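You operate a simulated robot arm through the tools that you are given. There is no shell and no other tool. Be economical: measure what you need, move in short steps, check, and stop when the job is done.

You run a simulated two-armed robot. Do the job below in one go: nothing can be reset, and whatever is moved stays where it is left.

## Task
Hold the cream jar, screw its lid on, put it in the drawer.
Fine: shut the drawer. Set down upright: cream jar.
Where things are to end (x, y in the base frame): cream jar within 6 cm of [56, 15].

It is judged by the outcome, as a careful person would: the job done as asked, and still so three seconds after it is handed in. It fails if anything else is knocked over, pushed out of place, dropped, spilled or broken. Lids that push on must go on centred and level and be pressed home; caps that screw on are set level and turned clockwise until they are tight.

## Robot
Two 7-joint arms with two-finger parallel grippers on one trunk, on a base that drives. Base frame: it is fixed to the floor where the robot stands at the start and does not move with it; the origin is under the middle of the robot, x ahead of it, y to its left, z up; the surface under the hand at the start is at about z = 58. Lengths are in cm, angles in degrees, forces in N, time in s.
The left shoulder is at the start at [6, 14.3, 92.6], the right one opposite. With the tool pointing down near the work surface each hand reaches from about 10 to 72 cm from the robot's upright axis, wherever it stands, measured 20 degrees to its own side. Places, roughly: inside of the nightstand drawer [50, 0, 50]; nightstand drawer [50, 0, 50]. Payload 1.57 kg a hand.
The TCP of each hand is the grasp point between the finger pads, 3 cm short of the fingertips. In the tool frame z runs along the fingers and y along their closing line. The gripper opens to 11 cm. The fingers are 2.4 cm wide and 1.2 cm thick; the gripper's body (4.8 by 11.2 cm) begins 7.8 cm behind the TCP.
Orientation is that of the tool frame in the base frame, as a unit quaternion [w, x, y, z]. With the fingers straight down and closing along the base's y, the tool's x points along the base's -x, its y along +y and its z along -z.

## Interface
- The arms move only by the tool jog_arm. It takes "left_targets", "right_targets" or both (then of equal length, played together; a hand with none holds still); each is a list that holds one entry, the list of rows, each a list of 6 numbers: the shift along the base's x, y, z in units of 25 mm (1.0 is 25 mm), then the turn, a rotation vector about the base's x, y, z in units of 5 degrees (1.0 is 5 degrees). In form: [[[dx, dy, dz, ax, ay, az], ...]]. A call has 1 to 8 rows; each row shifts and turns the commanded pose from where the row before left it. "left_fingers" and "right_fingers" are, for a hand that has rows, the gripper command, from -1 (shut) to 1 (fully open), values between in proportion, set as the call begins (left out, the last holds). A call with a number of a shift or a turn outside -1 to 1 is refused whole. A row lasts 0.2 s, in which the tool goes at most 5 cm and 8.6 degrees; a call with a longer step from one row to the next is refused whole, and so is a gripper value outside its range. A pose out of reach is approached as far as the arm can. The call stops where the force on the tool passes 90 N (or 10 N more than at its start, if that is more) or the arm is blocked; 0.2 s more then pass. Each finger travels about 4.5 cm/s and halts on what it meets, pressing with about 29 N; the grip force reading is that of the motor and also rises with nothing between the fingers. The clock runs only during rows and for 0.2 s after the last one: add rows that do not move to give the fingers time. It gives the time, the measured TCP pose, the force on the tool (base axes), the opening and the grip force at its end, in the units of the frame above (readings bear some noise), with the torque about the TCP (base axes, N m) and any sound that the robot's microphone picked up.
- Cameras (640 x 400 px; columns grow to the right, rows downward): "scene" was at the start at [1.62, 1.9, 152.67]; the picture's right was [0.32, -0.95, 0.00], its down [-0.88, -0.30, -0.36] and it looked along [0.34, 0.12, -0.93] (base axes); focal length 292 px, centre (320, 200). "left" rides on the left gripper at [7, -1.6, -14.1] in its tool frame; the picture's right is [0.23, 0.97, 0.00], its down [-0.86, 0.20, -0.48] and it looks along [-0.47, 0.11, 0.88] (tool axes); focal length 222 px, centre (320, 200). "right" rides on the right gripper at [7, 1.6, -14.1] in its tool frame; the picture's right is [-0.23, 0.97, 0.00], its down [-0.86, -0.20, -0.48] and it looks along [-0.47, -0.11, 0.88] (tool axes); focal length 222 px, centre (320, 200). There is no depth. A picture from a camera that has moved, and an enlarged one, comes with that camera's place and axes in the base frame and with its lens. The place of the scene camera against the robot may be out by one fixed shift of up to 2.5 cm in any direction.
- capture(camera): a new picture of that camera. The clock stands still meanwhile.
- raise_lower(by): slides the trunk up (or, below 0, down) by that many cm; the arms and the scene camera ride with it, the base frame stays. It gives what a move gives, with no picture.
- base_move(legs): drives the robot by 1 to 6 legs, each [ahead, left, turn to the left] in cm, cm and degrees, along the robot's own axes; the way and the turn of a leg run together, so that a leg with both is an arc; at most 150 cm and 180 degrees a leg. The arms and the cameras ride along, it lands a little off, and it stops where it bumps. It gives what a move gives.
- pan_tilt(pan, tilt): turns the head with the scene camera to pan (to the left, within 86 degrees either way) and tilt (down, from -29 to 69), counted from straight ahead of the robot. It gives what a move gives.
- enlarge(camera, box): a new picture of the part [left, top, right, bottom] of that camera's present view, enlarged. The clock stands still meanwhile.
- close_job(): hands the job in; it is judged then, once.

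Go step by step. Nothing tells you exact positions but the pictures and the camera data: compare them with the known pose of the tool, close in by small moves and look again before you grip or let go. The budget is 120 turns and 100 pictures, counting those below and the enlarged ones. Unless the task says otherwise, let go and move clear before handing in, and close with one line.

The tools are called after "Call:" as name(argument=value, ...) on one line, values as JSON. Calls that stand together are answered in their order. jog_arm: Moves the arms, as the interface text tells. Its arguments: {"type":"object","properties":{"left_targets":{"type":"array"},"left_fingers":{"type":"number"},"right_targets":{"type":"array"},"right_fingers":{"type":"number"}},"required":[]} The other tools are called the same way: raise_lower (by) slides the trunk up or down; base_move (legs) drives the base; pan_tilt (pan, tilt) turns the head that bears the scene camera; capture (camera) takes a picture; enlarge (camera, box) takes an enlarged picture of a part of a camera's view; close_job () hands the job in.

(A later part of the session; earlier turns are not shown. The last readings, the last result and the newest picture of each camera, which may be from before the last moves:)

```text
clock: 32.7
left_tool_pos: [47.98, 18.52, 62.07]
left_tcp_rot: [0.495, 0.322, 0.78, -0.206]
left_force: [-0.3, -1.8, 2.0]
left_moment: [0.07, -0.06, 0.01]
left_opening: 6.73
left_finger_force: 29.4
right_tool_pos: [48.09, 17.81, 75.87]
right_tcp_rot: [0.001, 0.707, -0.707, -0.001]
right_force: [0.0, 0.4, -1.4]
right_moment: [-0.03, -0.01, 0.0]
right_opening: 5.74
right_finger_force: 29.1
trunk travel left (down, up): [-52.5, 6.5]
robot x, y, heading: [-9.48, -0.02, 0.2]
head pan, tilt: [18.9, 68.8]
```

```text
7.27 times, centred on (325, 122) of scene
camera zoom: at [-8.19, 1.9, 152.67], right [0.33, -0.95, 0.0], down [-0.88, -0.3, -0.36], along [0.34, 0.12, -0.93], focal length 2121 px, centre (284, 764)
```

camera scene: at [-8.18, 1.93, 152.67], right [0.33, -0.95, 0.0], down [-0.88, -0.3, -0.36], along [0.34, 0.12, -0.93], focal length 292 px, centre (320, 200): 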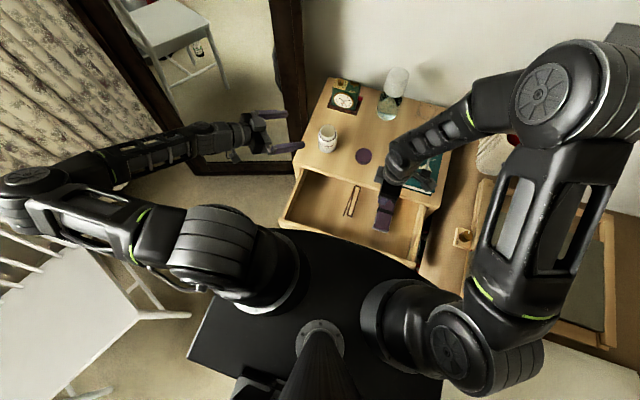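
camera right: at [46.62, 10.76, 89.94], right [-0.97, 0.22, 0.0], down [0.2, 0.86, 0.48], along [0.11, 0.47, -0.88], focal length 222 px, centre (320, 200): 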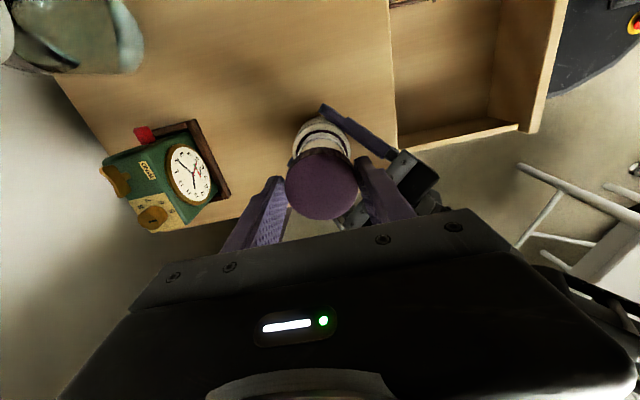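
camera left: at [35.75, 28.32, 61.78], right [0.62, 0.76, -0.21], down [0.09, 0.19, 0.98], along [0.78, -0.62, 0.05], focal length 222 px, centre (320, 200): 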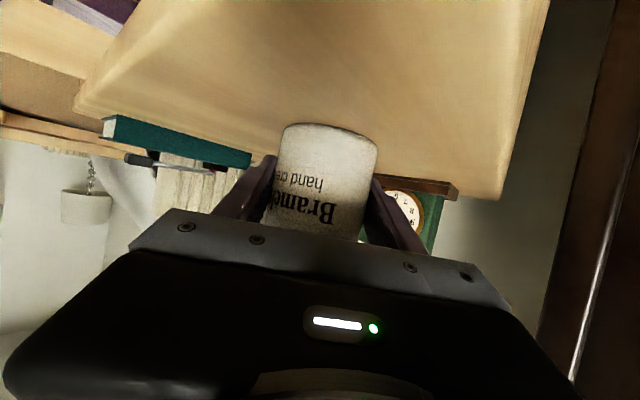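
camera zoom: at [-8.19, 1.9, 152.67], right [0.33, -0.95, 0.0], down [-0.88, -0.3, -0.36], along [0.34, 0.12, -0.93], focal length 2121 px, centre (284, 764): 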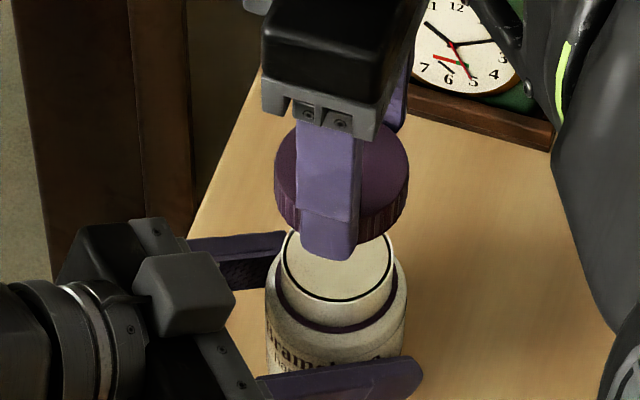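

Roughly aligned, but I want a full view of the jar mouth. I'll slide the right hand 8 cm past (+y) and up 4 to see the rim unobstructed.

Call:
jog_arm(right_targets=[[[0, 0.3, 0.8, 0, 0, 0], [0, 0.7, 0.8, 0, 0, 0], [0, 0.8, 0, 0, 0, 0], [0, 0.8, 0, 0, 0, 0], [0, 0.6, 0, 0, 0, 0], [0, 0, 0, 0, 0, 0]]])

Call:
capture(camera="right")

Call:
enlarge(camera="right", box=[260, 40, 420, 140])

```text
clock: 34.1
left_tool_pos: [47.99, 18.41, 62.14]
left_tcp_rot: [0.495, 0.323, 0.78, -0.206]
left_force: [-1.5, 0.2, 1.4]
left_moment: [0.1, -0.03, 0.01]
left_opening: 6.69
left_finger_force: 28.7
right_tool_pos: [47.68, 19.22, 79.24]
right_tcp_rot: [0.0, 0.708, -0.706, 0.0]
right_force: [-0.8, 0.1, -0.1]
right_moment: [0.0, -0.02, -0.02]
right_opening: 5.73
right_finger_force: 29.0
right hand out of reach, approached as far as the arm can: row 2, 3, 4, 5
trunk travel left (down, up): [-52.5, 6.5]
robot x, y, heading: [-9.59, -0.12, 0.0]
head pan, tilt: [18.9, 68.8]
```

```text
66 pictures are left
camera right: at [45.97, 12.26, 93.33], right [-0.97, 0.23, 0.0], down [0.2, 0.86, 0.48], along [0.11, 0.47, -0.88], focal length 222 px, centre (320, 200)
```

right: 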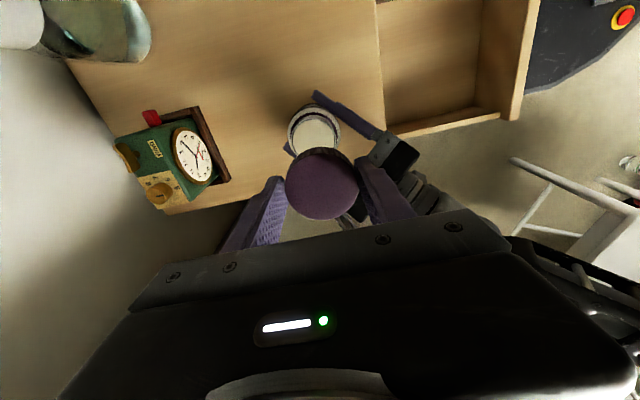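

```text
4.00 times, centred on (340, 90) of right
camera zoom: at [45.97, 12.26, 93.33], right [-0.97, 0.23, 0.0], down [0.2, 0.86, 0.48], along [0.11, 0.47, -0.88], focal length 888 px, centre (240, 640)
```

zoom: 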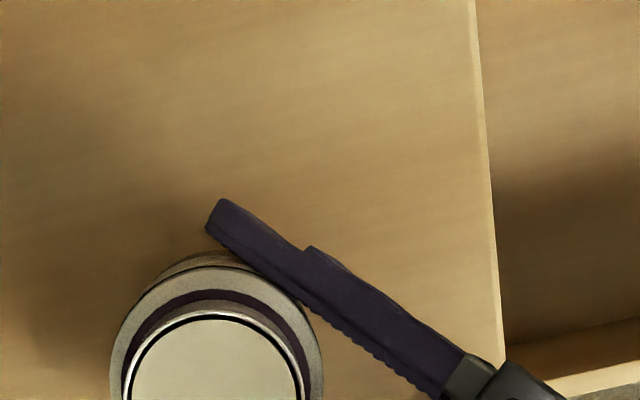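

That's the limit of the right arm's reach, so I'll bring the jar nearer the middle. First the right hand backs off.

Call:
jog_arm(right_targets=[[[0, -0.8, 0, 0, 0, 0], [0, -0.9, 0, 0, 0, 0], [0, -0.9, 0, 0, 0, 0], [0, -0.9, 0, 0, 0, 0], [0, -0.9, 0, 0, 0, 0], [0, -0.9, 0, 0, 0, 0], [0, -0.9, 0, 0, 0, 0], [0, -0.9, 0, 0, 0, 0]]])

```text
clock: 35.9
left_tool_pos: [48.07, 18.53, 62.11]
left_tcp_rot: [0.496, 0.323, 0.78, -0.206]
left_force: [0.1, -1.3, 1.0]
left_moment: [0.0, -0.07, 0.02]
left_opening: 6.7
left_finger_force: 29.0
right_tool_pos: [47.7, 1.56, 79.01]
right_tcp_rot: [0.0, 0.708, -0.707, 0.0]
right_force: [-0.4, -0.3, -0.6]
right_moment: [0.01, -0.01, 0.0]
right_opening: 5.74
right_finger_force: 28.4
trunk travel left (down, up): [-52.5, 6.5]
robot x, y, heading: [-10.13, -0.02, 0.0]
head pan, tilt: [18.9, 68.8]
```

Now the left hand lifts the jar 1 cm, carries it to about [45, 9.5] and sets it on the table again, still gripped.

Call:
jog_arm(left_targets=[[[0, 0, 0.4, 0, 0, 0], [-0.2, -0.5, 0, 0, 0, 0], [-0.2, -0.6, 0, 0, 0, 0], [-0.2, -0.7, 0, 0, 0, 0], [-0.2, -0.7, 0, 0, 0, 0], [-0.2, -0.6, 0, 0, 0, 0], [-0.2, -0.5, 0, 0, 0, 0], [0, 0, 0, 0, 0, 0]]], right_targets=[[[0, -0.3, 0, 0, 0, 0], [0, -0.3, 0, 0, 0, 0], [0, -0.3, 0, 0, 0, 0], [0, -0.3, 0, 0, 0, 0], [0, -0.3, 0, 0, 0, 0], [0, -0.3, 0, 0, 0, 0], [0, -0.3, 0, 0, 0, 0], [0, -0.3, 0, 0, 0, 0]]])

Call:
jog_arm(left_targets=[[[0, 0, -0.2, 0, 0, 0], [0, 0, -0.18, 0, 0, 0], [0, 0, 0, 0, 0, 0]]])

Call:
capture(camera="right")

Call:
enlarge(camera="scene", box=[240, 70, 440, 195])

```text
clock: 37.7
left_tool_pos: [44.79, 9.31, 62.81]
left_tcp_rot: [0.495, 0.323, 0.78, -0.206]
left_force: [-0.7, 0.5, -3.3]
left_moment: [-0.01, 0.0, 0.0]
left_opening: 6.7
left_finger_force: 29.5
right_tool_pos: [47.57, -4.48, 78.85]
right_tcp_rot: [0.0, 0.708, -0.706, 0.0]
right_force: [-0.2, 0.5, -0.5]
right_moment: [-0.01, -0.03, -0.02]
right_opening: 5.76
right_finger_force: 29.1
trunk travel left (down, up): [-52.5, 6.5]
robot x, y, heading: [-10.18, -0.2, 0.4]
head pan, tilt: [18.9, 68.8]
```

```text
clock: 38.5
left_tool_pos: [44.85, 9.4, 62.0]
left_tcp_rot: [0.496, 0.322, 0.779, -0.206]
left_force: [0.6, 1.5, 8.8]
left_moment: [0.22, 0.25, -0.07]
left_opening: 6.7
left_finger_force: 29.1
right_tool_pos: [47.59, -4.27, 78.94]
right_tcp_rot: [0.0, 0.708, -0.706, 0.0]
right_force: [0.0, -0.1, -0.5]
right_moment: [0.02, -0.01, 0.01]
right_opening: 5.75
right_finger_force: 29.0
trunk travel left (down, up): [-52.5, 6.5]
robot x, y, heading: [-10.08, -0.35, 0.2]
head pan, tilt: [18.9, 68.8]
```

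```text
64 pictures are left
camera right: at [45.94, -11.41, 93.06], right [-0.97, 0.23, 0.0], down [0.2, 0.86, 0.48], along [0.11, 0.47, -0.88], focal length 222 px, centre (320, 200)
```

right: 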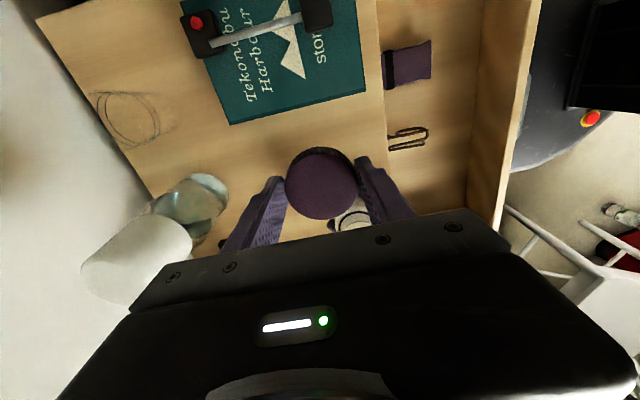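

```text
3.20 times, centred on (340, 132) of scene
camera zoom: at [-8.24, 1.89, 152.69], right [0.33, -0.95, 0.0], down [-0.88, -0.3, -0.36], along [0.34, 0.12, -0.93], focal length 933 px, centre (256, 416)
```

zoom: 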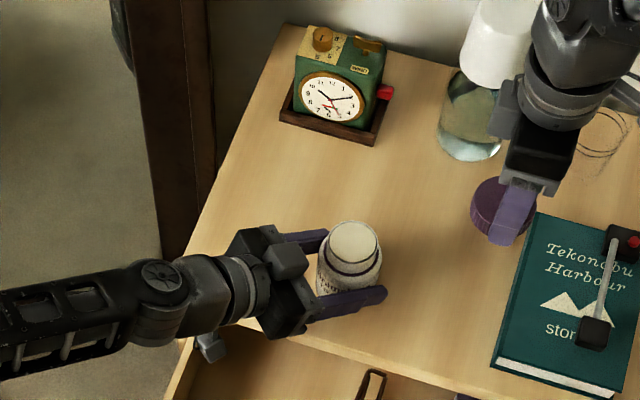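

Jar is on the table at about [45, 9]. Now the right hand passes beyond it to see its mouth in full.

Call:
jog_arm(right_targets=[[[-0.13, 1, 0, 0, 0, 0], [-0.13, 1, 0, 0, 0, 0], [-0.13, 1, 0, 0, 0, 0], [-0.13, 1, 0, 0, 0, 0], [-0.13, 1, 0, 0, 0, 0], [-0.13, 1, 0, 0, 0, 0], [-0.13, 1, 0, 0, 0, 0], [-0.13, 0.8, 0, 0, 0, 0]]])

Call:
jog_arm(right_targets=[[[0, 0.3, 0, 0, 0, 0], [0, 0, 0, 0, 0, 0], [0, 0, 0, 0, 0, 0]]])

Call:
enlarge(camera="right", box=[240, 20, 420, 230])

```text
clock: 40.3
left_tool_pos: [44.72, 9.36, 62.05]
left_tcp_rot: [0.497, 0.322, 0.779, -0.205]
left_force: [6.2, 1.0, 21.1]
left_moment: [0.02, 0.16, -0.15]
left_opening: 6.68
left_finger_force: 29.3
right_tool_pos: [44.94, 15.36, 78.99]
right_tcp_rot: [-0.001, 0.707, -0.707, 0.0]
right_force: [-0.8, 0.1, 0.2]
right_moment: [0.01, 0.0, -0.02]
right_opening: 5.75
right_finger_force: 28.0
trunk travel left (down, up): [-52.5, 6.5]
robot x, y, heading: [-9.62, -0.05, 0.0]
head pan, tilt: [18.9, 68.8]
```

```text
clock: 41.1
left_tool_pos: [44.65, 9.45, 62.07]
left_tcp_rot: [0.496, 0.322, 0.78, -0.205]
left_force: [5.9, -2.4, 21.2]
left_moment: [-0.07, 0.07, 0.04]
left_opening: 6.68
left_finger_force: 29.2
right_tool_pos: [45.08, 15.95, 78.89]
right_tcp_rot: [-0.001, 0.708, -0.706, 0.0]
right_force: [0.1, -0.3, 0.5]
right_moment: [-0.01, -0.02, 0.0]
right_opening: 5.74
right_finger_force: 29.1
trunk travel left (down, up): [-52.5, 6.5]
robot x, y, heading: [-9.73, -0.14, 0.1]
head pan, tilt: [18.9, 68.8]
```

```text
1.90 times, centred on (330, 125) of right
camera zoom: at [43.37, 9.0, 93.02], right [-0.97, 0.23, 0.0], down [0.2, 0.85, 0.48], along [0.11, 0.47, -0.88], focal length 423 px, centre (301, 343)
```

zoom: 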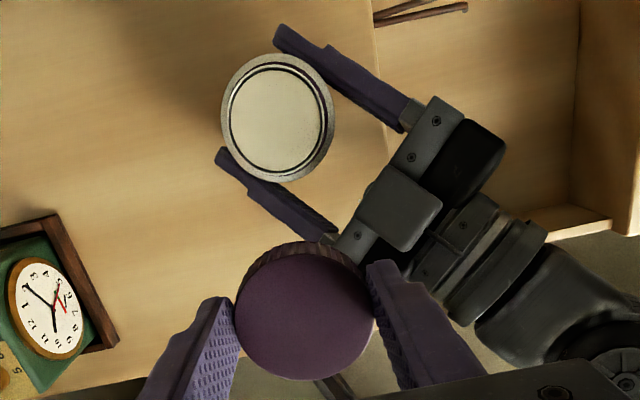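

The mouth is fully visible; comparing lid and jar in the same picture puts the lid over the jar with TCP at about [44.9, 8.7]. I'll move there with the lid still 2 cm above, and ease the left hand's downward press.

Call:
jog_arm(right_targets=[[[-0.02, -0.7, 0, 0, 0, 0], [-0.02, -0.8, 0, 0, 0, 0], [-0.02, -0.8, 0, 0, 0, 0], [-0.02, -0.6, -0.5, 0, 0, 0], [0, 0, -0.8, 0, 0, 0], [0, 0, -0.8, 0, 0, 0], [0, 0, -0.6, 0, 0, 0], [0, 0, 0, 0, 0, 0]]], left_targets=[[[0, 0, 0.04, 0, 0, 0], [0, 0, 0, 0, 0, 0], [0, 0, 0, 0, 0, 0], [0, 0, 0, 0, 0, 0], [0, 0, 0, 0, 0, 0], [0, 0, 0, 0, 0, 0], [0, 0, 0, 0, 0, 0], [0, 0, 0, 0, 0, 0]]])

Call:
enlarge(camera="right", box=[260, 90, 420, 230])

Call:
enlarge(camera="scene", box=[320, 110, 380, 170])

```text
clock: 42.9
left_tool_pos: [44.62, 9.34, 62.16]
left_tcp_rot: [0.495, 0.323, 0.78, -0.206]
left_force: [0.1, -0.5, 9.7]
left_moment: [-0.08, -0.2, -0.02]
left_opening: 6.69
left_finger_force: 28.9
right_tool_pos: [45.0, 8.56, 72.27]
right_tcp_rot: [0.0, 0.708, -0.706, 0.001]
right_force: [0.6, 0.2, -1.0]
right_moment: [0.02, 0.01, -0.01]
right_opening: 5.76
right_finger_force: 29.4
trunk travel left (down, up): [-52.5, 6.5]
robot x, y, heading: [-9.65, -0.19, 0.3]
head pan, tilt: [18.9, 68.8]
```

```text
2.86 times, centred on (340, 160) of right
camera zoom: at [43.28, 1.56, 86.46], right [-0.97, 0.23, 0.0], down [0.2, 0.86, 0.48], along [0.11, 0.47, -0.88], focal length 635 px, centre (263, 314)
```

zoom: 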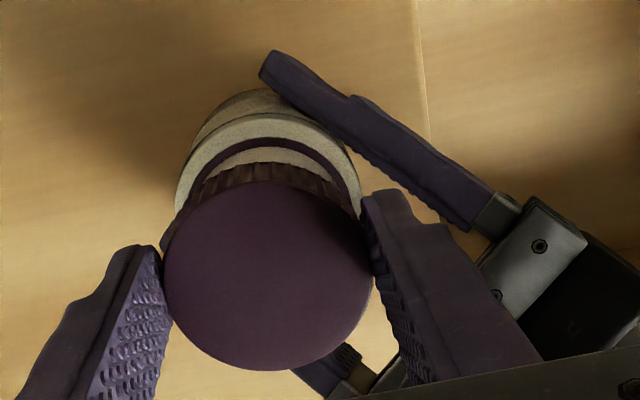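

```text
6.67 times, centred on (350, 140) of scene
camera zoom: at [-8.26, 1.89, 152.67], right [0.33, -0.95, 0.0], down [-0.88, -0.3, -0.36], along [0.34, 0.12, -0.93], focal length 1944 px, centre (120, 600)
```

zoom: 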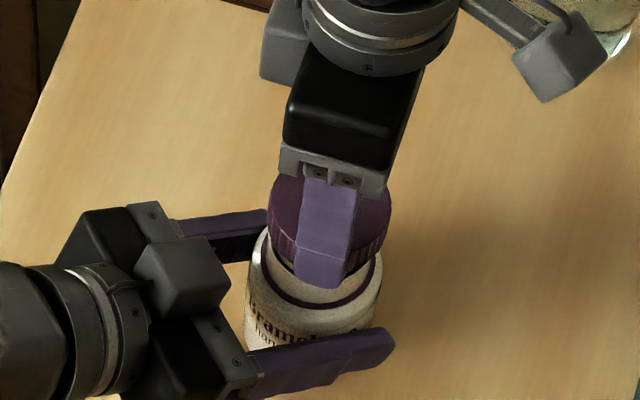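

Alignment is within about 1–2 mm; I'll nudge +y 1 mm and lower toward first contact.

Call:
jog_arm(right_targets=[[[-0.02, 0.05, -0.2, 0, 0, 0], [0, 0, -0.2, 0, 0, 0], [0, 0, -0.1, 0, 0, 0], [0, 0, 0, 0, 0, 0]]])

Call:
enlarge(camera="scene", box=[320, 110, 380, 170])

Call:
enlarge(camera="right", box=[260, 90, 420, 230])

```text
clock: 43.9
left_tool_pos: [44.77, 9.41, 62.09]
left_tcp_rot: [0.496, 0.322, 0.78, -0.205]
left_force: [-3.2, 0.3, 7.2]
left_moment: [0.03, -0.02, 0.02]
left_opening: 6.69
left_finger_force: 29.0
right_tool_pos: [44.79, 8.78, 70.99]
right_tcp_rot: [0.0, 0.708, -0.707, 0.001]
right_force: [-0.7, -0.1, 0.4]
right_moment: [0.0, -0.02, 0.02]
right_opening: 5.74
right_finger_force: 28.9
trunk travel left (down, up): [-52.5, 6.5]
robot x, y, heading: [-9.82, 0.17, 0.3]
head pan, tilt: [18.9, 68.8]
```

```text
6.67 times, centred on (350, 140) of scene
camera zoom: at [-8.26, 1.89, 152.67], right [0.33, -0.95, 0.0], down [-0.88, -0.3, -0.36], along [0.34, 0.12, -0.93], focal length 1944 px, centre (120, 600)
```

zoom: 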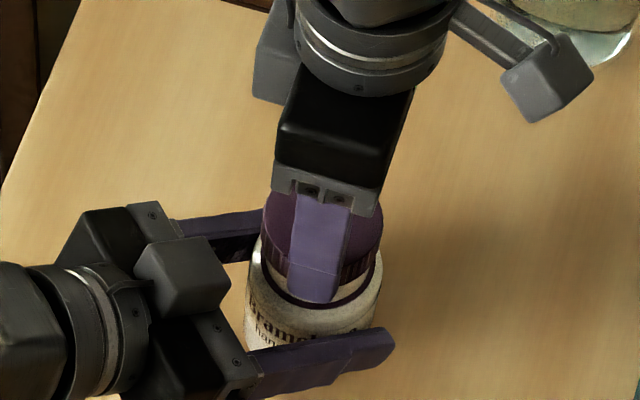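

```text
2.86 times, centred on (340, 160) of right
camera zoom: at [43.18, 1.77, 85.14], right [-0.97, 0.23, 0.0], down [0.2, 0.86, 0.48], along [0.11, 0.47, -0.88], focal length 635 px, centre (263, 314)
```

zoom: 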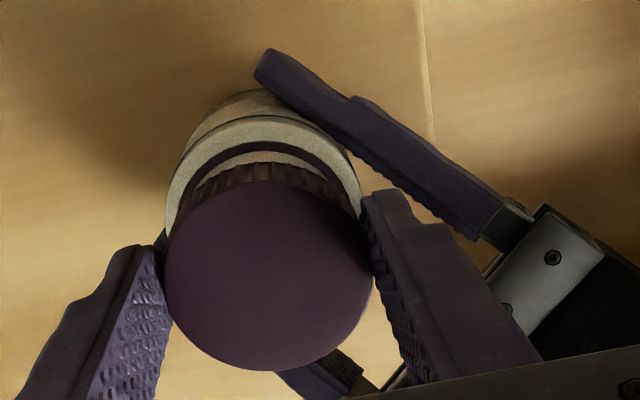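

Aligned to about a millimetre. I'll lower in small steps to feel contact.

Call:
jog_arm(right_targets=[[[0.02, 0, -0.08, 0, 0, 0], [0, 0, -0.08, 0, 0, 0], [0, 0, -0.08, 0, 0, 0], [0, 0, 0, 0, 0, 0]]])

Call:
jog_arm(right_targets=[[[0, 0, -0.08, 0, 0, 0], [0, 0, -0.08, 0, 0, 0], [0, 0, 0, 0, 0, 0]]])

```text
clock: 44.9
left_tool_pos: [44.86, 9.44, 62.15]
left_tcp_rot: [0.496, 0.322, 0.78, -0.206]
left_force: [-4.8, 2.7, 4.5]
left_moment: [-0.2, -0.18, 0.01]
left_opening: 6.71
left_finger_force: 28.9
right_tool_pos: [44.94, 8.82, 70.28]
right_tcp_rot: [0.0, 0.708, -0.706, 0.001]
right_force: [2.5, -3.2, 1.6]
right_moment: [-0.15, -0.13, 0.03]
right_opening: 5.77
right_finger_force: 29.3
trunk travel left (down, up): [-52.5, 6.5]
robot x, y, heading: [-9.52, -0.06, 0.1]
head pan, tilt: [18.9, 68.8]
```

```text
clock: 45.7
left_tool_pos: [44.73, 9.44, 62.01]
left_tcp_rot: [0.496, 0.322, 0.78, -0.205]
left_force: [-6.5, 5.1, 2.8]
left_moment: [-0.43, -0.18, -0.03]
left_opening: 6.7
left_finger_force: 28.5
right_tool_pos: [44.94, 8.7, 70.0]
right_tcp_rot: [0.0, 0.708, -0.706, 0.0]
right_force: [4.7, -8.8, 5.1]
right_moment: [-0.39, -0.22, 0.02]
right_opening: 5.73
right_finger_force: 28.8
trunk travel left (down, up): [-52.5, 6.5]
robot x, y, heading: [-9.95, 0.31, 0.1]
head pan, tilt: [18.9, 68.8]
```

Contact, with side forces showing the lid should go slightly −y and +x. I'll comply by about a millimetre.

Call:
jog_arm(right_targets=[[[0.02, -0.04, 0, 0, 0, 0], [0, 0, 0, 0, 0, 0]]])

```text
clock: 46.3
left_tool_pos: [44.7, 9.4, 62.08]
left_tcp_rot: [0.496, 0.322, 0.78, -0.205]
left_force: [-5.1, 4.0, 2.6]
left_moment: [-0.1, 0.17, 0.07]
left_opening: 6.69
left_finger_force: 28.7
right_tool_pos: [44.96, 8.74, 69.94]
right_tcp_rot: [-0.001, 0.708, -0.707, 0.0]
right_force: [3.1, -4.4, 3.2]
right_moment: [-0.21, -0.12, 0.02]
right_opening: 5.75
right_finger_force: 29.1
trunk travel left (down, up): [-52.5, 6.5]
robot x, y, heading: [-9.7, 0.15, 0.2]
head pan, tilt: [18.9, 68.8]
```

Call:
jog_arm(right_targets=[[[0.03, -0.035, 0, 0, 0, 0], [0, 0, -0.06, 0, 0, 0], [0, 0, 0, 0, 0, 0]]])

Call:
enlarge(camera="scene", box=[320, 110, 380, 170])

```text
clock: 47.1
left_tool_pos: [44.73, 9.4, 62.1]
left_tcp_rot: [0.495, 0.323, 0.78, -0.206]
left_force: [-0.6, 1.1, 0.7]
left_moment: [0.14, 0.04, 0.05]
left_opening: 6.7
left_finger_force: 29.3
right_tool_pos: [44.78, 8.66, 69.72]
right_tcp_rot: [-0.001, 0.708, -0.707, 0.0]
right_force: [1.0, 0.0, 0.4]
right_moment: [-0.04, -0.01, 0.01]
right_opening: 5.74
right_finger_force: 28.6
trunk travel left (down, up): [-52.5, 6.5]
robot x, y, heading: [-9.59, -0.13, 0.0]
head pan, tilt: [18.9, 68.8]
```

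```text
6.67 times, centred on (350, 140) of scene
camera zoom: at [-8.18, 1.91, 152.66], right [0.33, -0.95, 0.0], down [-0.88, -0.3, -0.36], along [0.34, 0.12, -0.93], focal length 1944 px, centre (120, 600)
```

zoom: 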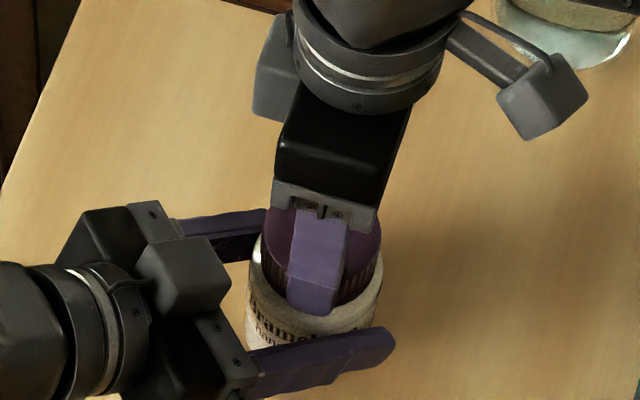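

Forces vanished – the lid is centred over the neck. Continuing down in small steps until vertical contact.

Call:
jog_arm(right_targets=[[[0, 0, -0.06, 0, 0, 0], [0, 0, -0.06, 0, 0, 0], [0, 0, 0, 0, 0, 0]]])

Call:
jog_arm(right_targets=[[[0, 0, -0.06, 0, 0, 0], [0, 0, -0.06, 0, 0, 0], [0, 0, 0, 0, 0, 0]]])

```text
clock: 47.9
left_tool_pos: [44.82, 9.37, 62.09]
left_tcp_rot: [0.496, 0.322, 0.78, -0.205]
left_force: [8.3, -1.7, -7.3]
left_moment: [-0.26, 0.45, 0.08]
left_opening: 6.68
left_finger_force: 29.0
right_tool_pos: [44.85, 8.74, 69.55]
right_tcp_rot: [0.0, 0.708, -0.706, -0.001]
right_force: [-8.1, -3.9, 17.7]
right_moment: [-0.01, 0.32, 0.04]
right_opening: 5.74
right_finger_force: 29.0
trunk travel left (down, up): [-52.5, 6.5]
robot x, y, heading: [-9.83, 0.08, 0.1]
head pan, tilt: [18.9, 68.8]
```

```text
clock: 48.7
left_tool_pos: [44.66, 9.43, 62.11]
left_tcp_rot: [0.496, 0.322, 0.78, -0.205]
left_force: [18.6, -3.5, -18.8]
left_moment: [-0.33, 0.34, 0.18]
left_opening: 6.68
left_finger_force: 29.0
right_tool_pos: [44.8, 8.74, 69.39]
right_tcp_rot: [-0.001, 0.707, -0.707, 0.0]
right_force: [-13.4, -3.5, 40.7]
right_moment: [0.09, 0.71, 0.04]
right_opening: 5.77
right_finger_force: 28.9
trunk travel left (down, up): [-52.5, 6.5]
robot x, y, heading: [-9.93, -0.13, 0.0]
head pan, tilt: [18.9, 68.8]
```

Firm contact on the threads. I'll ease off, correct x a little and begin turning clockwise 40° with a light push.

Call:
jog_arm(right_targets=[[[-0.04, -0.01, 0.08, 0, 0, 0], [0, 0, 0, 0, 0, -1], [0, 0, 0, 0, 0, -1], [0, 0, 0, 0, 0, -1], [0, 0, 0, 0, 0, -1], [0, 0, 0, 0, 0, -1], [0, 0, 0, 0, 0, -1], [0, 0, 0, 0, 0, 0]]])

Call:
enlarge(camera="scene", box=[320, 110, 380, 170])

```text
clock: 50.5
left_tool_pos: [44.81, 9.31, 62.21]
left_tcp_rot: [0.496, 0.322, 0.78, -0.206]
left_force: [20.3, -8.8, -16.0]
left_moment: [0.04, 0.82, 0.0]
left_opening: 6.71
left_finger_force: 28.9
right_tool_pos: [44.68, 8.74, 69.38]
right_tcp_rot: [0.0, -0.501, 0.866, 0.001]
right_force: [-23.6, 7.1, 19.0]
right_moment: [0.47, 0.8, 0.13]
right_opening: 5.76
right_finger_force: 29.3
trunk travel left (down, up): [-52.5, 6.5]
robot x, y, heading: [-9.83, 0.05, 0.0]
head pan, tilt: [18.9, 68.8]
```

```text
6.67 times, centred on (350, 140) of scene
camera zoom: at [-8.23, 1.87, 152.67], right [0.33, -0.95, 0.0], down [-0.88, -0.3, -0.36], along [0.34, 0.12, -0.93], focal length 1944 px, centre (120, 600)
```

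zoom: 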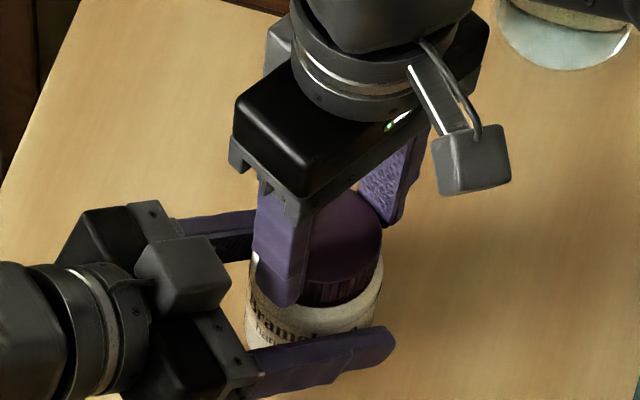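

The lateral force grew as the lid's axis shifted; I'll relieve it before turning on.

Call:
jog_arm(right_targets=[[[-0.07, 0.02, 0, 0, 0, 0], [0, 0, 0, 0, 0, 0]]])

```text
clock: 51.1
left_tool_pos: [44.78, 9.39, 62.11]
left_tcp_rot: [0.496, 0.322, 0.78, -0.205]
left_force: [17.4, -7.2, -12.9]
left_moment: [-0.04, 0.2, -0.07]
left_opening: 6.69
left_finger_force: 29.2
right_tool_pos: [44.74, 8.74, 69.53]
right_tcp_rot: [0.0, -0.501, 0.866, 0.0]
right_force: [-16.3, 3.8, 15.0]
right_moment: [0.36, 0.8, 0.07]
right_opening: 5.73
right_finger_force: 28.4
trunk travel left (down, up): [-52.5, 6.5]
robot x, y, heading: [-9.62, 0.1, 0.1]
head pan, tilt: [18.9, 68.8]
```

Call:
jog_arm(right_targets=[[[-0.08, 0.02, 0, 0, 0, 0], [-0.06, 0.02, 0, 0, 0, 0], [0, 0, 0, 0, 0, 0]]])

```text
clock: 51.9
left_tool_pos: [44.67, 9.19, 62.04]
left_tcp_rot: [0.495, 0.324, 0.779, -0.207]
left_force: [-8.3, -1.6, 4.2]
left_moment: [0.18, -0.99, -0.01]
left_opening: 6.69
left_finger_force: 29.3
right_tool_pos: [44.48, 8.6, 69.48]
right_tcp_rot: [0.003, -0.501, 0.865, -0.002]
right_force: [9.7, 2.9, -2.1]
right_moment: [0.01, -0.04, -0.04]
right_opening: 5.75
right_finger_force: 28.7
trunk travel left (down, up): [-52.5, 6.5]
robot x, y, heading: [-9.84, -0.04, -0.0]
head pan, tilt: [18.9, 68.8]
```

Call:
jog_arm(right_targets=[[[0.05, 0.01, -0.04, 0, 0, 0], [0, 0, 0, 0, 0, 0]]])

Call:
enlarge(camera="scene", box=[320, 110, 380, 170])

Call:
enlarge(camera="right", box=[240, 70, 420, 230])

```text
clock: 52.5
left_tool_pos: [44.66, 9.28, 62.05]
left_tcp_rot: [0.496, 0.322, 0.78, -0.206]
left_force: [-11.8, -0.3, 4.5]
left_moment: [-0.44, -0.58, -0.14]
left_opening: 6.67
left_finger_force: 29.1
right_tool_pos: [44.56, 8.78, 69.38]
right_tcp_rot: [0.001, -0.501, 0.865, -0.001]
right_force: [10.6, -3.9, 3.1]
right_moment: [-0.03, -0.47, -0.07]
right_opening: 5.76
right_finger_force: 28.9
trunk travel left (down, up): [-52.5, 6.5]
robot x, y, heading: [-9.9, -0.32, 0.2]
head pan, tilt: [18.9, 68.8]
```

```text
6.67 times, centred on (350, 140) of scene
camera zoom: at [-8.26, 1.85, 152.68], right [0.33, -0.95, 0.0], down [-0.88, -0.3, -0.36], along [0.34, 0.12, -0.93], focal length 1944 px, centre (120, 600)
```

zoom: 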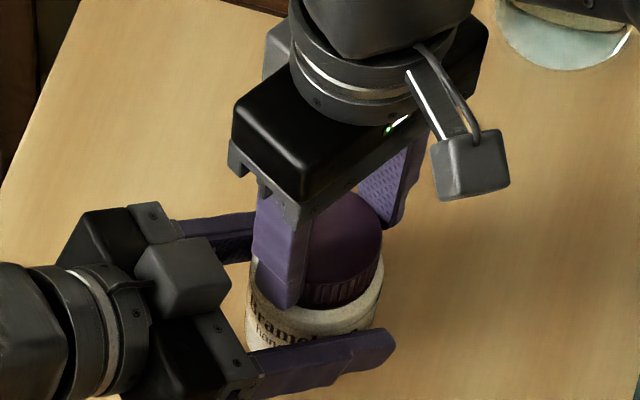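

```text
2.50 times, centred on (330, 150) of right
camera zoom: at [39.63, 3.44, 83.51], right [-0.73, 0.68, 0.0], down [0.6, 0.64, 0.48], along [0.33, 0.35, -0.88], focal length 555 px, centre (295, 325)
```

zoom: 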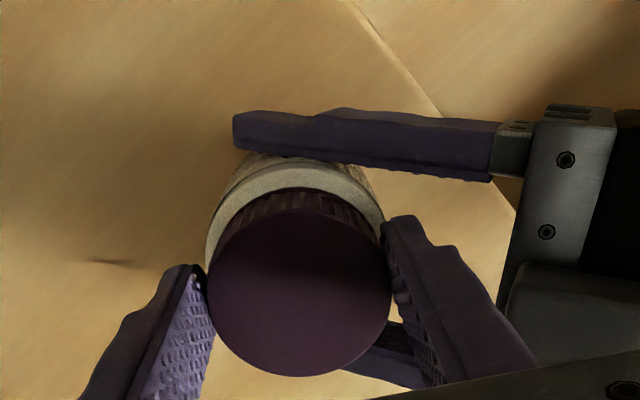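

The lid looks level and concentric. A small x correction, then another 40° clockwise with a light downward bias.

Call:
jog_arm(right_targets=[[[0.06, -0.02, -0.04, 0, 0, 0], [0, 0, -0.01, 0, 0, -1], [0, 0, -0.01, 0, 0, -1], [0, 0, -0.01, 0, 0, -1], [0, 0, -0.01, 0, 0, -1], [0, 0, 0, 0, 0, 0]]])

```text
clock: 53.9
left_tool_pos: [44.86, 9.51, 62.11]
left_tcp_rot: [0.496, 0.322, 0.78, -0.205]
left_force: [13.8, -10.3, -20.8]
left_moment: [-0.31, 0.37, -0.09]
left_opening: 6.7
left_finger_force: 29.1
right_tool_pos: [44.43, 8.95, 69.32]
right_tcp_rot: [0.0, -0.343, 0.939, 0.002]
right_force: [-16.9, 3.9, 38.2]
right_moment: [0.38, 0.42, 0.05]
right_opening: 5.76
right_finger_force: 29.4
trunk travel left (down, up): [-52.5, 6.5]
robot x, y, heading: [-9.93, -0.17, 0.2]
head pan, tilt: [18.9, 68.8]
```

Call:
jog_arm(right_targets=[[[-0.05, 0.01, 0.05, 0, 0, 0], [0, 0, 0, 0, 0, -1], [0, 0, 0, 0, 0, -1], [0, 0, 0, 0, 0, -1], [0, 0, 0, 0, 0, -1], [0, 0, 0, 0, 0, -1], [0, 0, 0, 0, 0, -1], [0, 0, 0, 0, 0, 0]]])

Call:
enlarge(camera="scene", box=[320, 110, 380, 170])

```text
clock: 55.7
left_tool_pos: [44.81, 9.17, 62.19]
left_tcp_rot: [0.496, 0.323, 0.779, -0.207]
left_force: [4.1, -21.5, -4.2]
left_moment: [0.86, 0.17, -0.01]
left_opening: 6.69
left_finger_force: 28.9
right_tool_pos: [44.52, 8.89, 69.16]
right_tcp_rot: [0.0, -0.088, 0.996, 0.002]
right_force: [-5.7, 21.2, 0.6]
right_moment: [0.64, 0.2, 0.11]
right_opening: 5.78
right_finger_force: 28.8
trunk travel left (down, up): [-52.5, 6.5]
robot x, y, heading: [-9.92, -0.05, 0.2]
head pan, tilt: [18.9, 68.8]
```

```text
6.67 times, centred on (350, 140) of scene
camera zoom: at [-8.14, 1.9, 152.66], right [0.33, -0.95, 0.0], down [-0.88, -0.3, -0.36], along [0.34, 0.12, -0.93], focal length 1944 px, centre (120, 600)
```

zoom: 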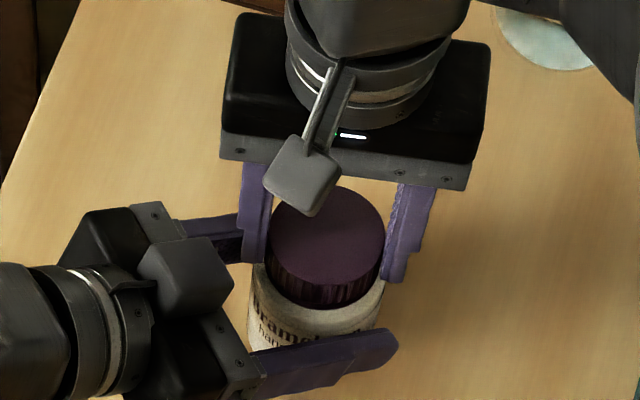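

Vertical force fell to zero while turning, so the threads are drawing the lid down. I'll relieve the +y side force, follow down slightly and keep turning.

Call:
jog_arm(right_targets=[[[-0.02, 0.08, -0.03, 0, 0, 0], [0, 0, -0.015, 0, 0, -1], [0, 0, -0.015, 0, 0, -1], [0, 0, -0.015, 0, 0, -1], [0, 0, -0.015, 0, 0, -1], [0, 0, 0, 0, 0, 0]]])

```text
clock: 57.1
left_tool_pos: [44.82, 9.39, 62.06]
left_tcp_rot: [0.496, 0.322, 0.78, -0.206]
left_force: [13.2, -25.9, -7.9]
left_moment: [0.44, -0.01, -0.04]
left_opening: 6.67
left_finger_force: 28.9
right_tool_pos: [44.5, 9.13, 69.21]
right_tcp_rot: [0.0, 0.087, 0.996, 0.001]
right_force: [-10.5, 20.3, 20.9]
right_moment: [0.53, 0.16, 0.06]
right_opening: 5.74
right_finger_force: 29.8
trunk travel left (down, up): [-52.5, 6.5]
robot x, y, heading: [-9.78, -0.45, -0.0]
head pan, tilt: [18.9, 68.8]
```

Call:
jog_arm(right_targets=[[[-0.05, 0.08, 0, 0, 0, 0], [-0.03, 0.05, 0, 0, 0, 0], [0, 0, 0, 0, 0, 0]]])

```text
clock: 57.9
left_tool_pos: [44.69, 9.3, 62.11]
left_tcp_rot: [0.495, 0.323, 0.78, -0.206]
left_force: [0.5, -18.2, -1.3]
left_moment: [-0.06, -0.8, 0.08]
left_opening: 6.7
left_finger_force: 28.8
right_tool_pos: [44.42, 9.2, 69.27]
right_tcp_rot: [0.003, 0.087, 0.996, 0.001]
right_force: [6.0, 14.3, 16.4]
right_moment: [0.54, -0.23, 0.08]
right_opening: 5.75
right_finger_force: 29.2
trunk travel left (down, up): [-52.5, 6.5]
robot x, y, heading: [-9.74, -0.16, 0.3]
head pan, tilt: [18.9, 68.8]
```

Call:
jog_arm(right_targets=[[[0.03, 0.1, 0, 0, 0, 0], [0, 0.03, 0, 0, 0, 0], [0, 0, -0.01, 0, 0, -1], [0, 0, -0.01, 0, 0, -1], [0, 0, -0.01, 0, 0, -1], [0, 0, -0.01, 0, 0, -1], [0, 0, 0, 0, 0, 0]]])

Call:
enlarge(camera="scene", box=[320, 110, 380, 170])

Call:
enlarge(camera="right", box=[240, 70, 420, 230])

```text
clock: 59.5
left_tool_pos: [44.68, 9.36, 62.2]
left_tcp_rot: [0.496, 0.322, 0.78, -0.204]
left_force: [-6.8, -1.9, -4.9]
left_moment: [-0.53, 0.01, 0.09]
left_opening: 6.69
left_finger_force: 29.0
right_tool_pos: [44.39, 9.49, 69.06]
right_tcp_rot: [0.001, 0.259, 0.966, 0.0]
right_force: [3.9, -7.0, 26.0]
right_moment: [-0.36, -0.22, -0.04]
right_opening: 5.75
right_finger_force: 29.8
trunk travel left (down, up): [-52.5, 6.5]
robot x, y, heading: [-9.83, 0.35, -0.1]
head pan, tilt: [18.9, 68.8]
```

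```text
6.67 times, centred on (350, 140) of scene
camera zoom: at [-8.39, 1.81, 152.67], right [0.33, -0.95, 0.0], down [-0.88, -0.3, -0.36], along [0.34, 0.12, -0.93], focal length 1944 px, centre (120, 600)
```

zoom: 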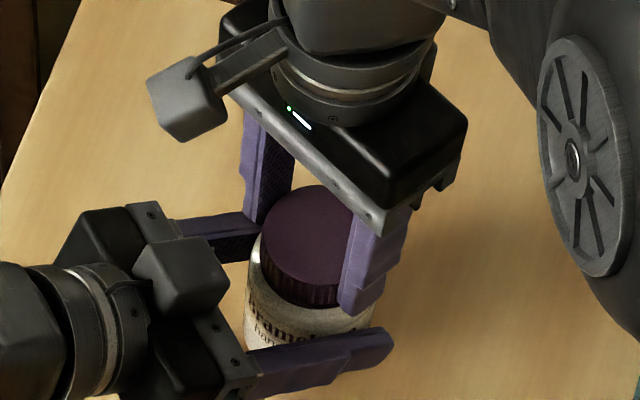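

```text
2.50 times, centred on (330, 150) of right
camera zoom: at [39.15, 14.38, 83.18], right [0.68, 0.73, 0.0], down [0.64, -0.6, 0.48], along [0.35, -0.33, -0.88], focal length 555 px, centre (295, 325)
```

zoom: 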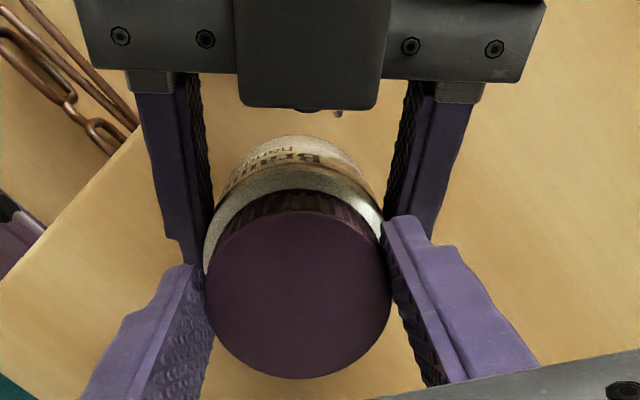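

Side forces are now small and the lid has come down about 5 mm over 120°. Continue turning.

Call:
jog_arm(right_targets=[[[0.02, -0.03, 0.02, 0, 0, 0], [0, 0, -0.01, 0, 0, -1], [0, 0, -0.01, 0, 0, -1], [0, 0, -0.01, 0, 0, -1], [0, 0, -0.01, 0, 0, -1], [0, 0, -0.01, 0, 0, -1], [0, 0, -0.01, 0, 0, -1], [0, 0, 0, 0, 0, 0]]])

```text
clock: 61.3
left_tool_pos: [44.71, 9.35, 62.08]
left_tcp_rot: [0.495, 0.323, 0.78, -0.206]
left_force: [-21.6, 5.2, 2.0]
left_moment: [0.66, -0.65, -0.25]
left_opening: 6.67
left_finger_force: 28.9
right_tool_pos: [44.65, 9.61, 69.04]
right_tcp_rot: [0.003, 0.5, 0.866, 0.003]
right_force: [22.1, 3.9, 15.4]
right_moment: [-0.07, -0.43, 0.08]
right_opening: 5.77
right_finger_force: 29.3
trunk travel left (down, up): [-52.5, 6.5]
robot x, y, heading: [-9.51, -0.28, 0.1]
head pan, tilt: [18.9, 68.8]
```

The side-force pattern fits a lid gripped about 0.5 cm off the TCP along the finger width; I'll follow that circle while turning.

Call:
jog_arm(right_targets=[[[0.08, -0.02, 0, 0, 0, 0], [0.015, 0.006, -0.01, 0, 0, -1], [0.015, 0.006, -0.01, 0, 0, -1], [0.016, 0.004, -0.01, 0, 0, -1], [0.016, 0.003, -0.01, 0, 0, -1], [0.017, 0.002, -0.01, 0, 0, -1], [0.017, 0, -0.01, 0, 0, -1], [0, 0, 0, 0, 0, 0]]])

Call:
enlarge(camera="scene", box=[320, 110, 380, 170])

```text
clock: 63.1
left_tool_pos: [44.77, 9.41, 62.0]
left_tcp_rot: [0.495, 0.323, 0.78, -0.206]
left_force: [2.6, -10.9, -20.1]
left_moment: [0.36, 0.32, -0.05]
left_opening: 6.7
left_finger_force: 28.9
right_tool_pos: [44.88, 9.63, 68.93]
right_tcp_rot: [0.0, 0.707, 0.707, 0.002]
right_force: [-5.2, 13.5, 36.6]
right_moment: [0.07, 0.38, -0.05]
right_opening: 5.75
right_finger_force: 29.0
trunk travel left (down, up): [-52.5, 6.5]
robot x, y, heading: [-9.77, -0.43, 0.1]
head pan, tilt: [18.9, 68.8]
```

```text
6.67 times, centred on (350, 140) of scene
camera zoom: at [-8.34, 1.9, 152.67], right [0.33, -0.95, 0.0], down [-0.88, -0.3, -0.36], along [0.34, 0.12, -0.93], focal length 1944 px, centre (120, 600)
```

zoom: 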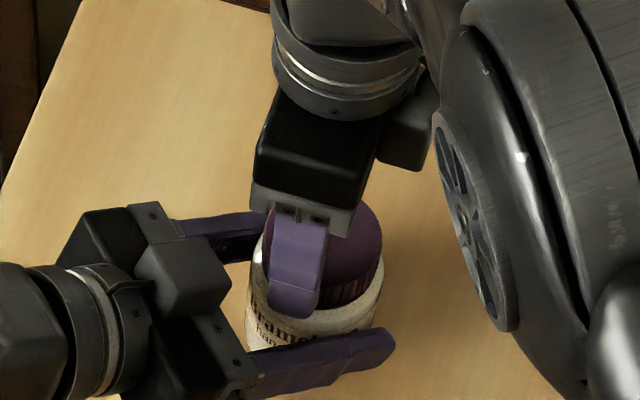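

180° turned, no tightness yet. I'll try another 35° with reduced push.

Call:
jog_arm(right_targets=[[[-0.02, 0.05, 0.05, 0, 0, 0], [0.017, 0, 0, 0, 0, -1], [0.017, -0.002, 0, 0, 0, -1], [0.016, -0.003, 0, 0, 0, -1], [0.016, -0.004, 0, 0, 0, -1], [0.015, -0.006, 0, 0, 0, -1], [0.015, -0.006, 0, 0, 0, -1], [0, 0, 0, 0, 0, 0]]])

```text
clock: 64.9
left_tool_pos: [44.85, 9.44, 62.08]
left_tcp_rot: [0.496, 0.322, 0.779, -0.206]
left_force: [-14.0, -1.1, 4.3]
left_moment: [-0.11, -0.61, -0.94]
left_opening: 6.7
left_finger_force: 28.3
right_tool_pos: [45.13, 9.52, 68.87]
right_tcp_rot: [0.0, 0.866, 0.5, 0.0]
right_force: [16.8, 0.8, -3.0]
right_moment: [0.01, -0.34, 0.99]
right_opening: 5.77
right_finger_force: 28.9
trunk travel left (down, up): [-52.5, 6.5]
robot x, y, heading: [-9.58, -0.03, 0.4]
head pan, tilt: [18.9, 68.8]
```

Torque jumped to about 1 N·m – it is seating. A bit further to confirm it's tight.

Call:
jog_arm(right_targets=[[[0.05, 0, -0.02, 0, 0, 0], [0.012, -0.006, 0, 0, 0, -1], [0.012, -0.006, 0, 0, 0, -1], [0, 0, 0, 0, 0, 0]]])

Call:
enlarge(camera="scene", box=[320, 110, 380, 170])

Call:
capture(camera="left")

```text
clock: 65.9
left_tool_pos: [44.95, 9.33, 62.01]
left_tcp_rot: [0.496, 0.322, 0.78, -0.206]
left_force: [-6.9, -2.1, 6.4]
left_moment: [-0.22, 0.0, -0.86]
left_opening: 6.69
left_finger_force: 29.2
right_tool_pos: [45.18, 9.47, 68.83]
right_tcp_rot: [-0.001, 0.906, 0.422, -0.002]
right_force: [5.8, -0.5, -3.1]
right_moment: [-0.03, -0.08, 0.89]
right_opening: 5.69
right_finger_force: 28.6
trunk travel left (down, up): [-52.5, 6.5]
robot x, y, heading: [-9.9, -0.01, 0.1]
head pan, tilt: [18.9, 68.8]
```

```text
6.67 times, centred on (350, 140) of scene
camera zoom: at [-8.22, 1.87, 152.67], right [0.33, -0.95, 0.0], down [-0.88, -0.3, -0.36], along [0.34, 0.12, -0.93], focal length 1944 px, centre (120, 600)
```

zoom: 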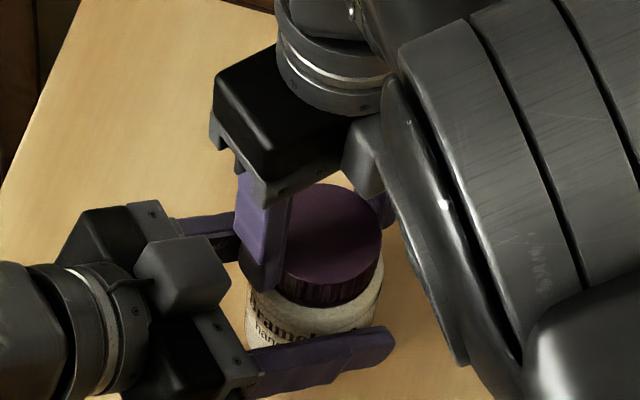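

```text
48 pictures are left
camera left: at [32.49, 19.21, 61.8], right [0.62, 0.76, -0.21], down [0.09, 0.19, 0.98], along [0.78, -0.62, 0.05], focal length 222 px, centre (320, 200)
```

left: 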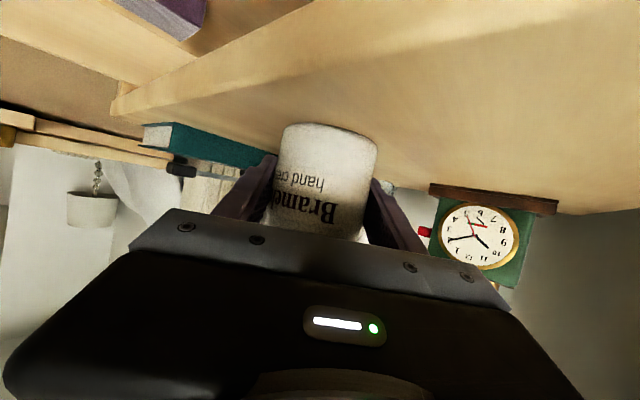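

Torque holds near 0.9–1.0 N·m with the jar not turning in the left hand. To be sure, I'll release, turn the wrist back, re-grip centred and test once more.

Call:
jog_arm(right_targets=[[[0, 0, 0, 0, 0, 0], [0, 0, 0, 0, 0, 0], [0, 0, 0.5, 0, 0, 0], [0, 0, 1, 0, 0, 0], [0, 0, 0.5, 0, 0, 0], [0, 0, 0, 0, 0, 0]]], right_fingers=0.35)

Call:
jog_arm(right_targets=[[[0, 0, 0, 0, 0, 1], [0, 0, 0, 0, 0, 1], [0, 0, 0, 0, 0, 1], [0, 0, 0, 0, 0, 1], [0, 0, 0, 0, 0, 1], [0, 0, 0, 0, 0, 1], [0, 0, 0, 0, 0, 1], [0, 0, 0, 0, 0, 1]]])

Call:
jog_arm(right_targets=[[[0, 0, 0, 0, 0, 1], [0, 0, 0, 0, 0, 1], [0, 0, 0, 0, 0, 1], [0, 0, 0, 0, 0, 1], [0, 0, 0, 0, 0, 1], [0, 0, 0, 0, 0, 1], [0, 0, 0, 0, 0, 1], [0, 0, 0, 0, 0, 1]]])

Call:
jog_arm(right_targets=[[[0, 0, 0, 0, 0, 1], [0, 0, 0, 0, 0, 1], [0, 0, 0, 0, 0, 1], [0, 0, 0, 0, 0, 1], [0, 0, 0, 0, 0, 1], [0, 0, 0, 0, 0, 1], [0, 0, 0, 0, 0, 1], [0, 0, 0, 0, 0, 0]]])

Call:
enlarge(camera="right", box=[220, 60, 420, 230])

Call:
enlarge(camera="scene", box=[320, 110, 380, 170])

```text
clock: 67.3
left_tool_pos: [44.73, 9.41, 62.07]
left_tcp_rot: [0.496, 0.322, 0.78, -0.205]
left_force: [2.6, 3.7, 11.1]
left_moment: [-0.01, 0.18, -0.08]
left_opening: 6.69
left_finger_force: 29.0
right_tool_pos: [45.16, 9.69, 73.94]
right_tcp_rot: [0.001, 0.906, 0.423, -0.001]
right_force: [-0.1, 0.7, 0.4]
right_moment: [0.02, -0.03, -0.01]
right_opening: 7.43
right_finger_force: 0.0
trunk travel left (down, up): [-52.5, 6.5]
robot x, y, heading: [-9.98, -0.05, 0.1]
head pan, tilt: [18.9, 68.8]
```

```text
clock: 69.1
left_tool_pos: [44.78, 9.4, 62.16]
left_tcp_rot: [0.495, 0.323, 0.78, -0.206]
left_force: [2.8, 4.9, 11.5]
left_moment: [0.02, 0.08, 0.0]
left_opening: 6.68
left_finger_force: 29.1
right_tool_pos: [45.24, 9.68, 73.86]
right_tcp_rot: [0.001, 0.706, 0.709, -0.001]
right_force: [-0.3, 0.2, 0.2]
right_moment: [0.0, 0.01, -0.01]
right_opening: 7.42
right_finger_force: 0.1
trunk travel left (down, up): [-52.5, 6.5]
robot x, y, heading: [-9.7, -0.23, 0.0]
head pan, tilt: [18.9, 68.8]
```

```text
clock: 70.9
left_tool_pos: [44.8, 9.46, 62.06]
left_tcp_rot: [0.496, 0.322, 0.78, -0.205]
left_force: [2.2, 3.3, 9.6]
left_moment: [-0.01, -0.08, 0.01]
left_opening: 6.69
left_finger_force: 28.8
right_tool_pos: [45.13, 9.55, 73.76]
right_tcp_rot: [0.001, 0.422, 0.907, -0.001]
right_force: [-0.5, 0.7, 0.7]
right_moment: [0.01, 0.02, -0.01]
right_opening: 7.43
right_finger_force: 0.0
trunk travel left (down, up): [-52.5, 6.5]
robot x, y, heading: [-9.98, -0.01, 0.2]
head pan, tilt: [18.9, 68.8]
```

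```text
clock: 72.7
left_tool_pos: [44.87, 9.37, 62.09]
left_tcp_rot: [0.496, 0.322, 0.78, -0.205]
left_force: [1.1, 2.1, 8.2]
left_moment: [-0.01, -0.04, 0.01]
left_opening: 6.71
left_finger_force: 29.3
right_tool_pos: [45.27, 9.6, 73.82]
right_tcp_rot: [0.0, 0.129, 0.992, 0.0]
right_force: [0.5, 0.3, -0.3]
right_moment: [0.0, 0.01, 0.01]
right_opening: 7.41
right_finger_force: 0.0
trunk travel left (down, up): [-52.5, 6.5]
robot x, y, heading: [-9.64, -0.22, 0.2]
head pan, tilt: [18.9, 68.8]
```

```text
2.35 times, centred on (320, 145) of right
camera zoom: at [38.89, 12.9, 87.97], right [0.47, 0.88, 0.0], down [0.78, -0.41, 0.48], along [0.42, -0.22, -0.88], focal length 523 px, centre (320, 329)
```

zoom: 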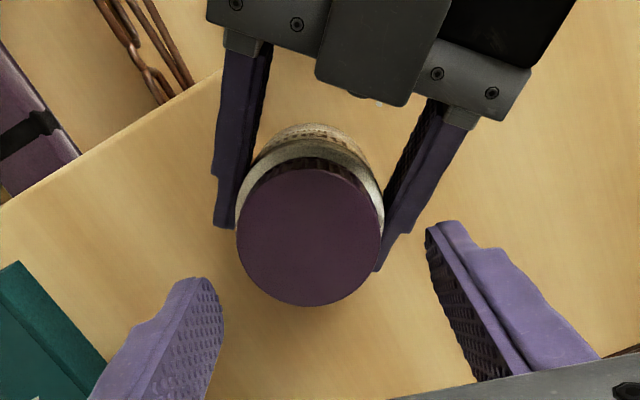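

```text
6.67 times, centred on (350, 140) of scene
camera zoom: at [-8.24, 1.91, 152.67], right [0.33, -0.95, 0.0], down [-0.88, -0.3, -0.36], along [0.34, 0.12, -0.93], focal length 1944 px, centre (120, 600)
```

zoom: 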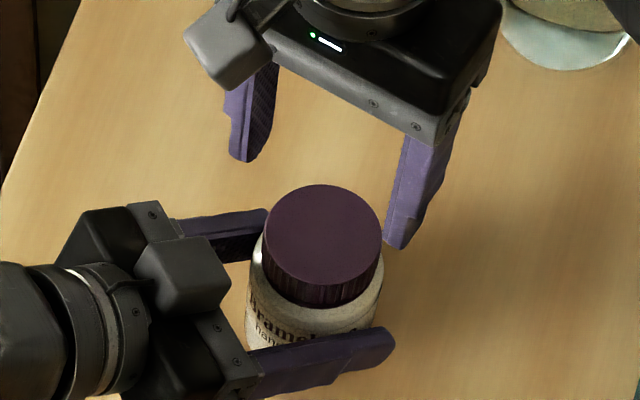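

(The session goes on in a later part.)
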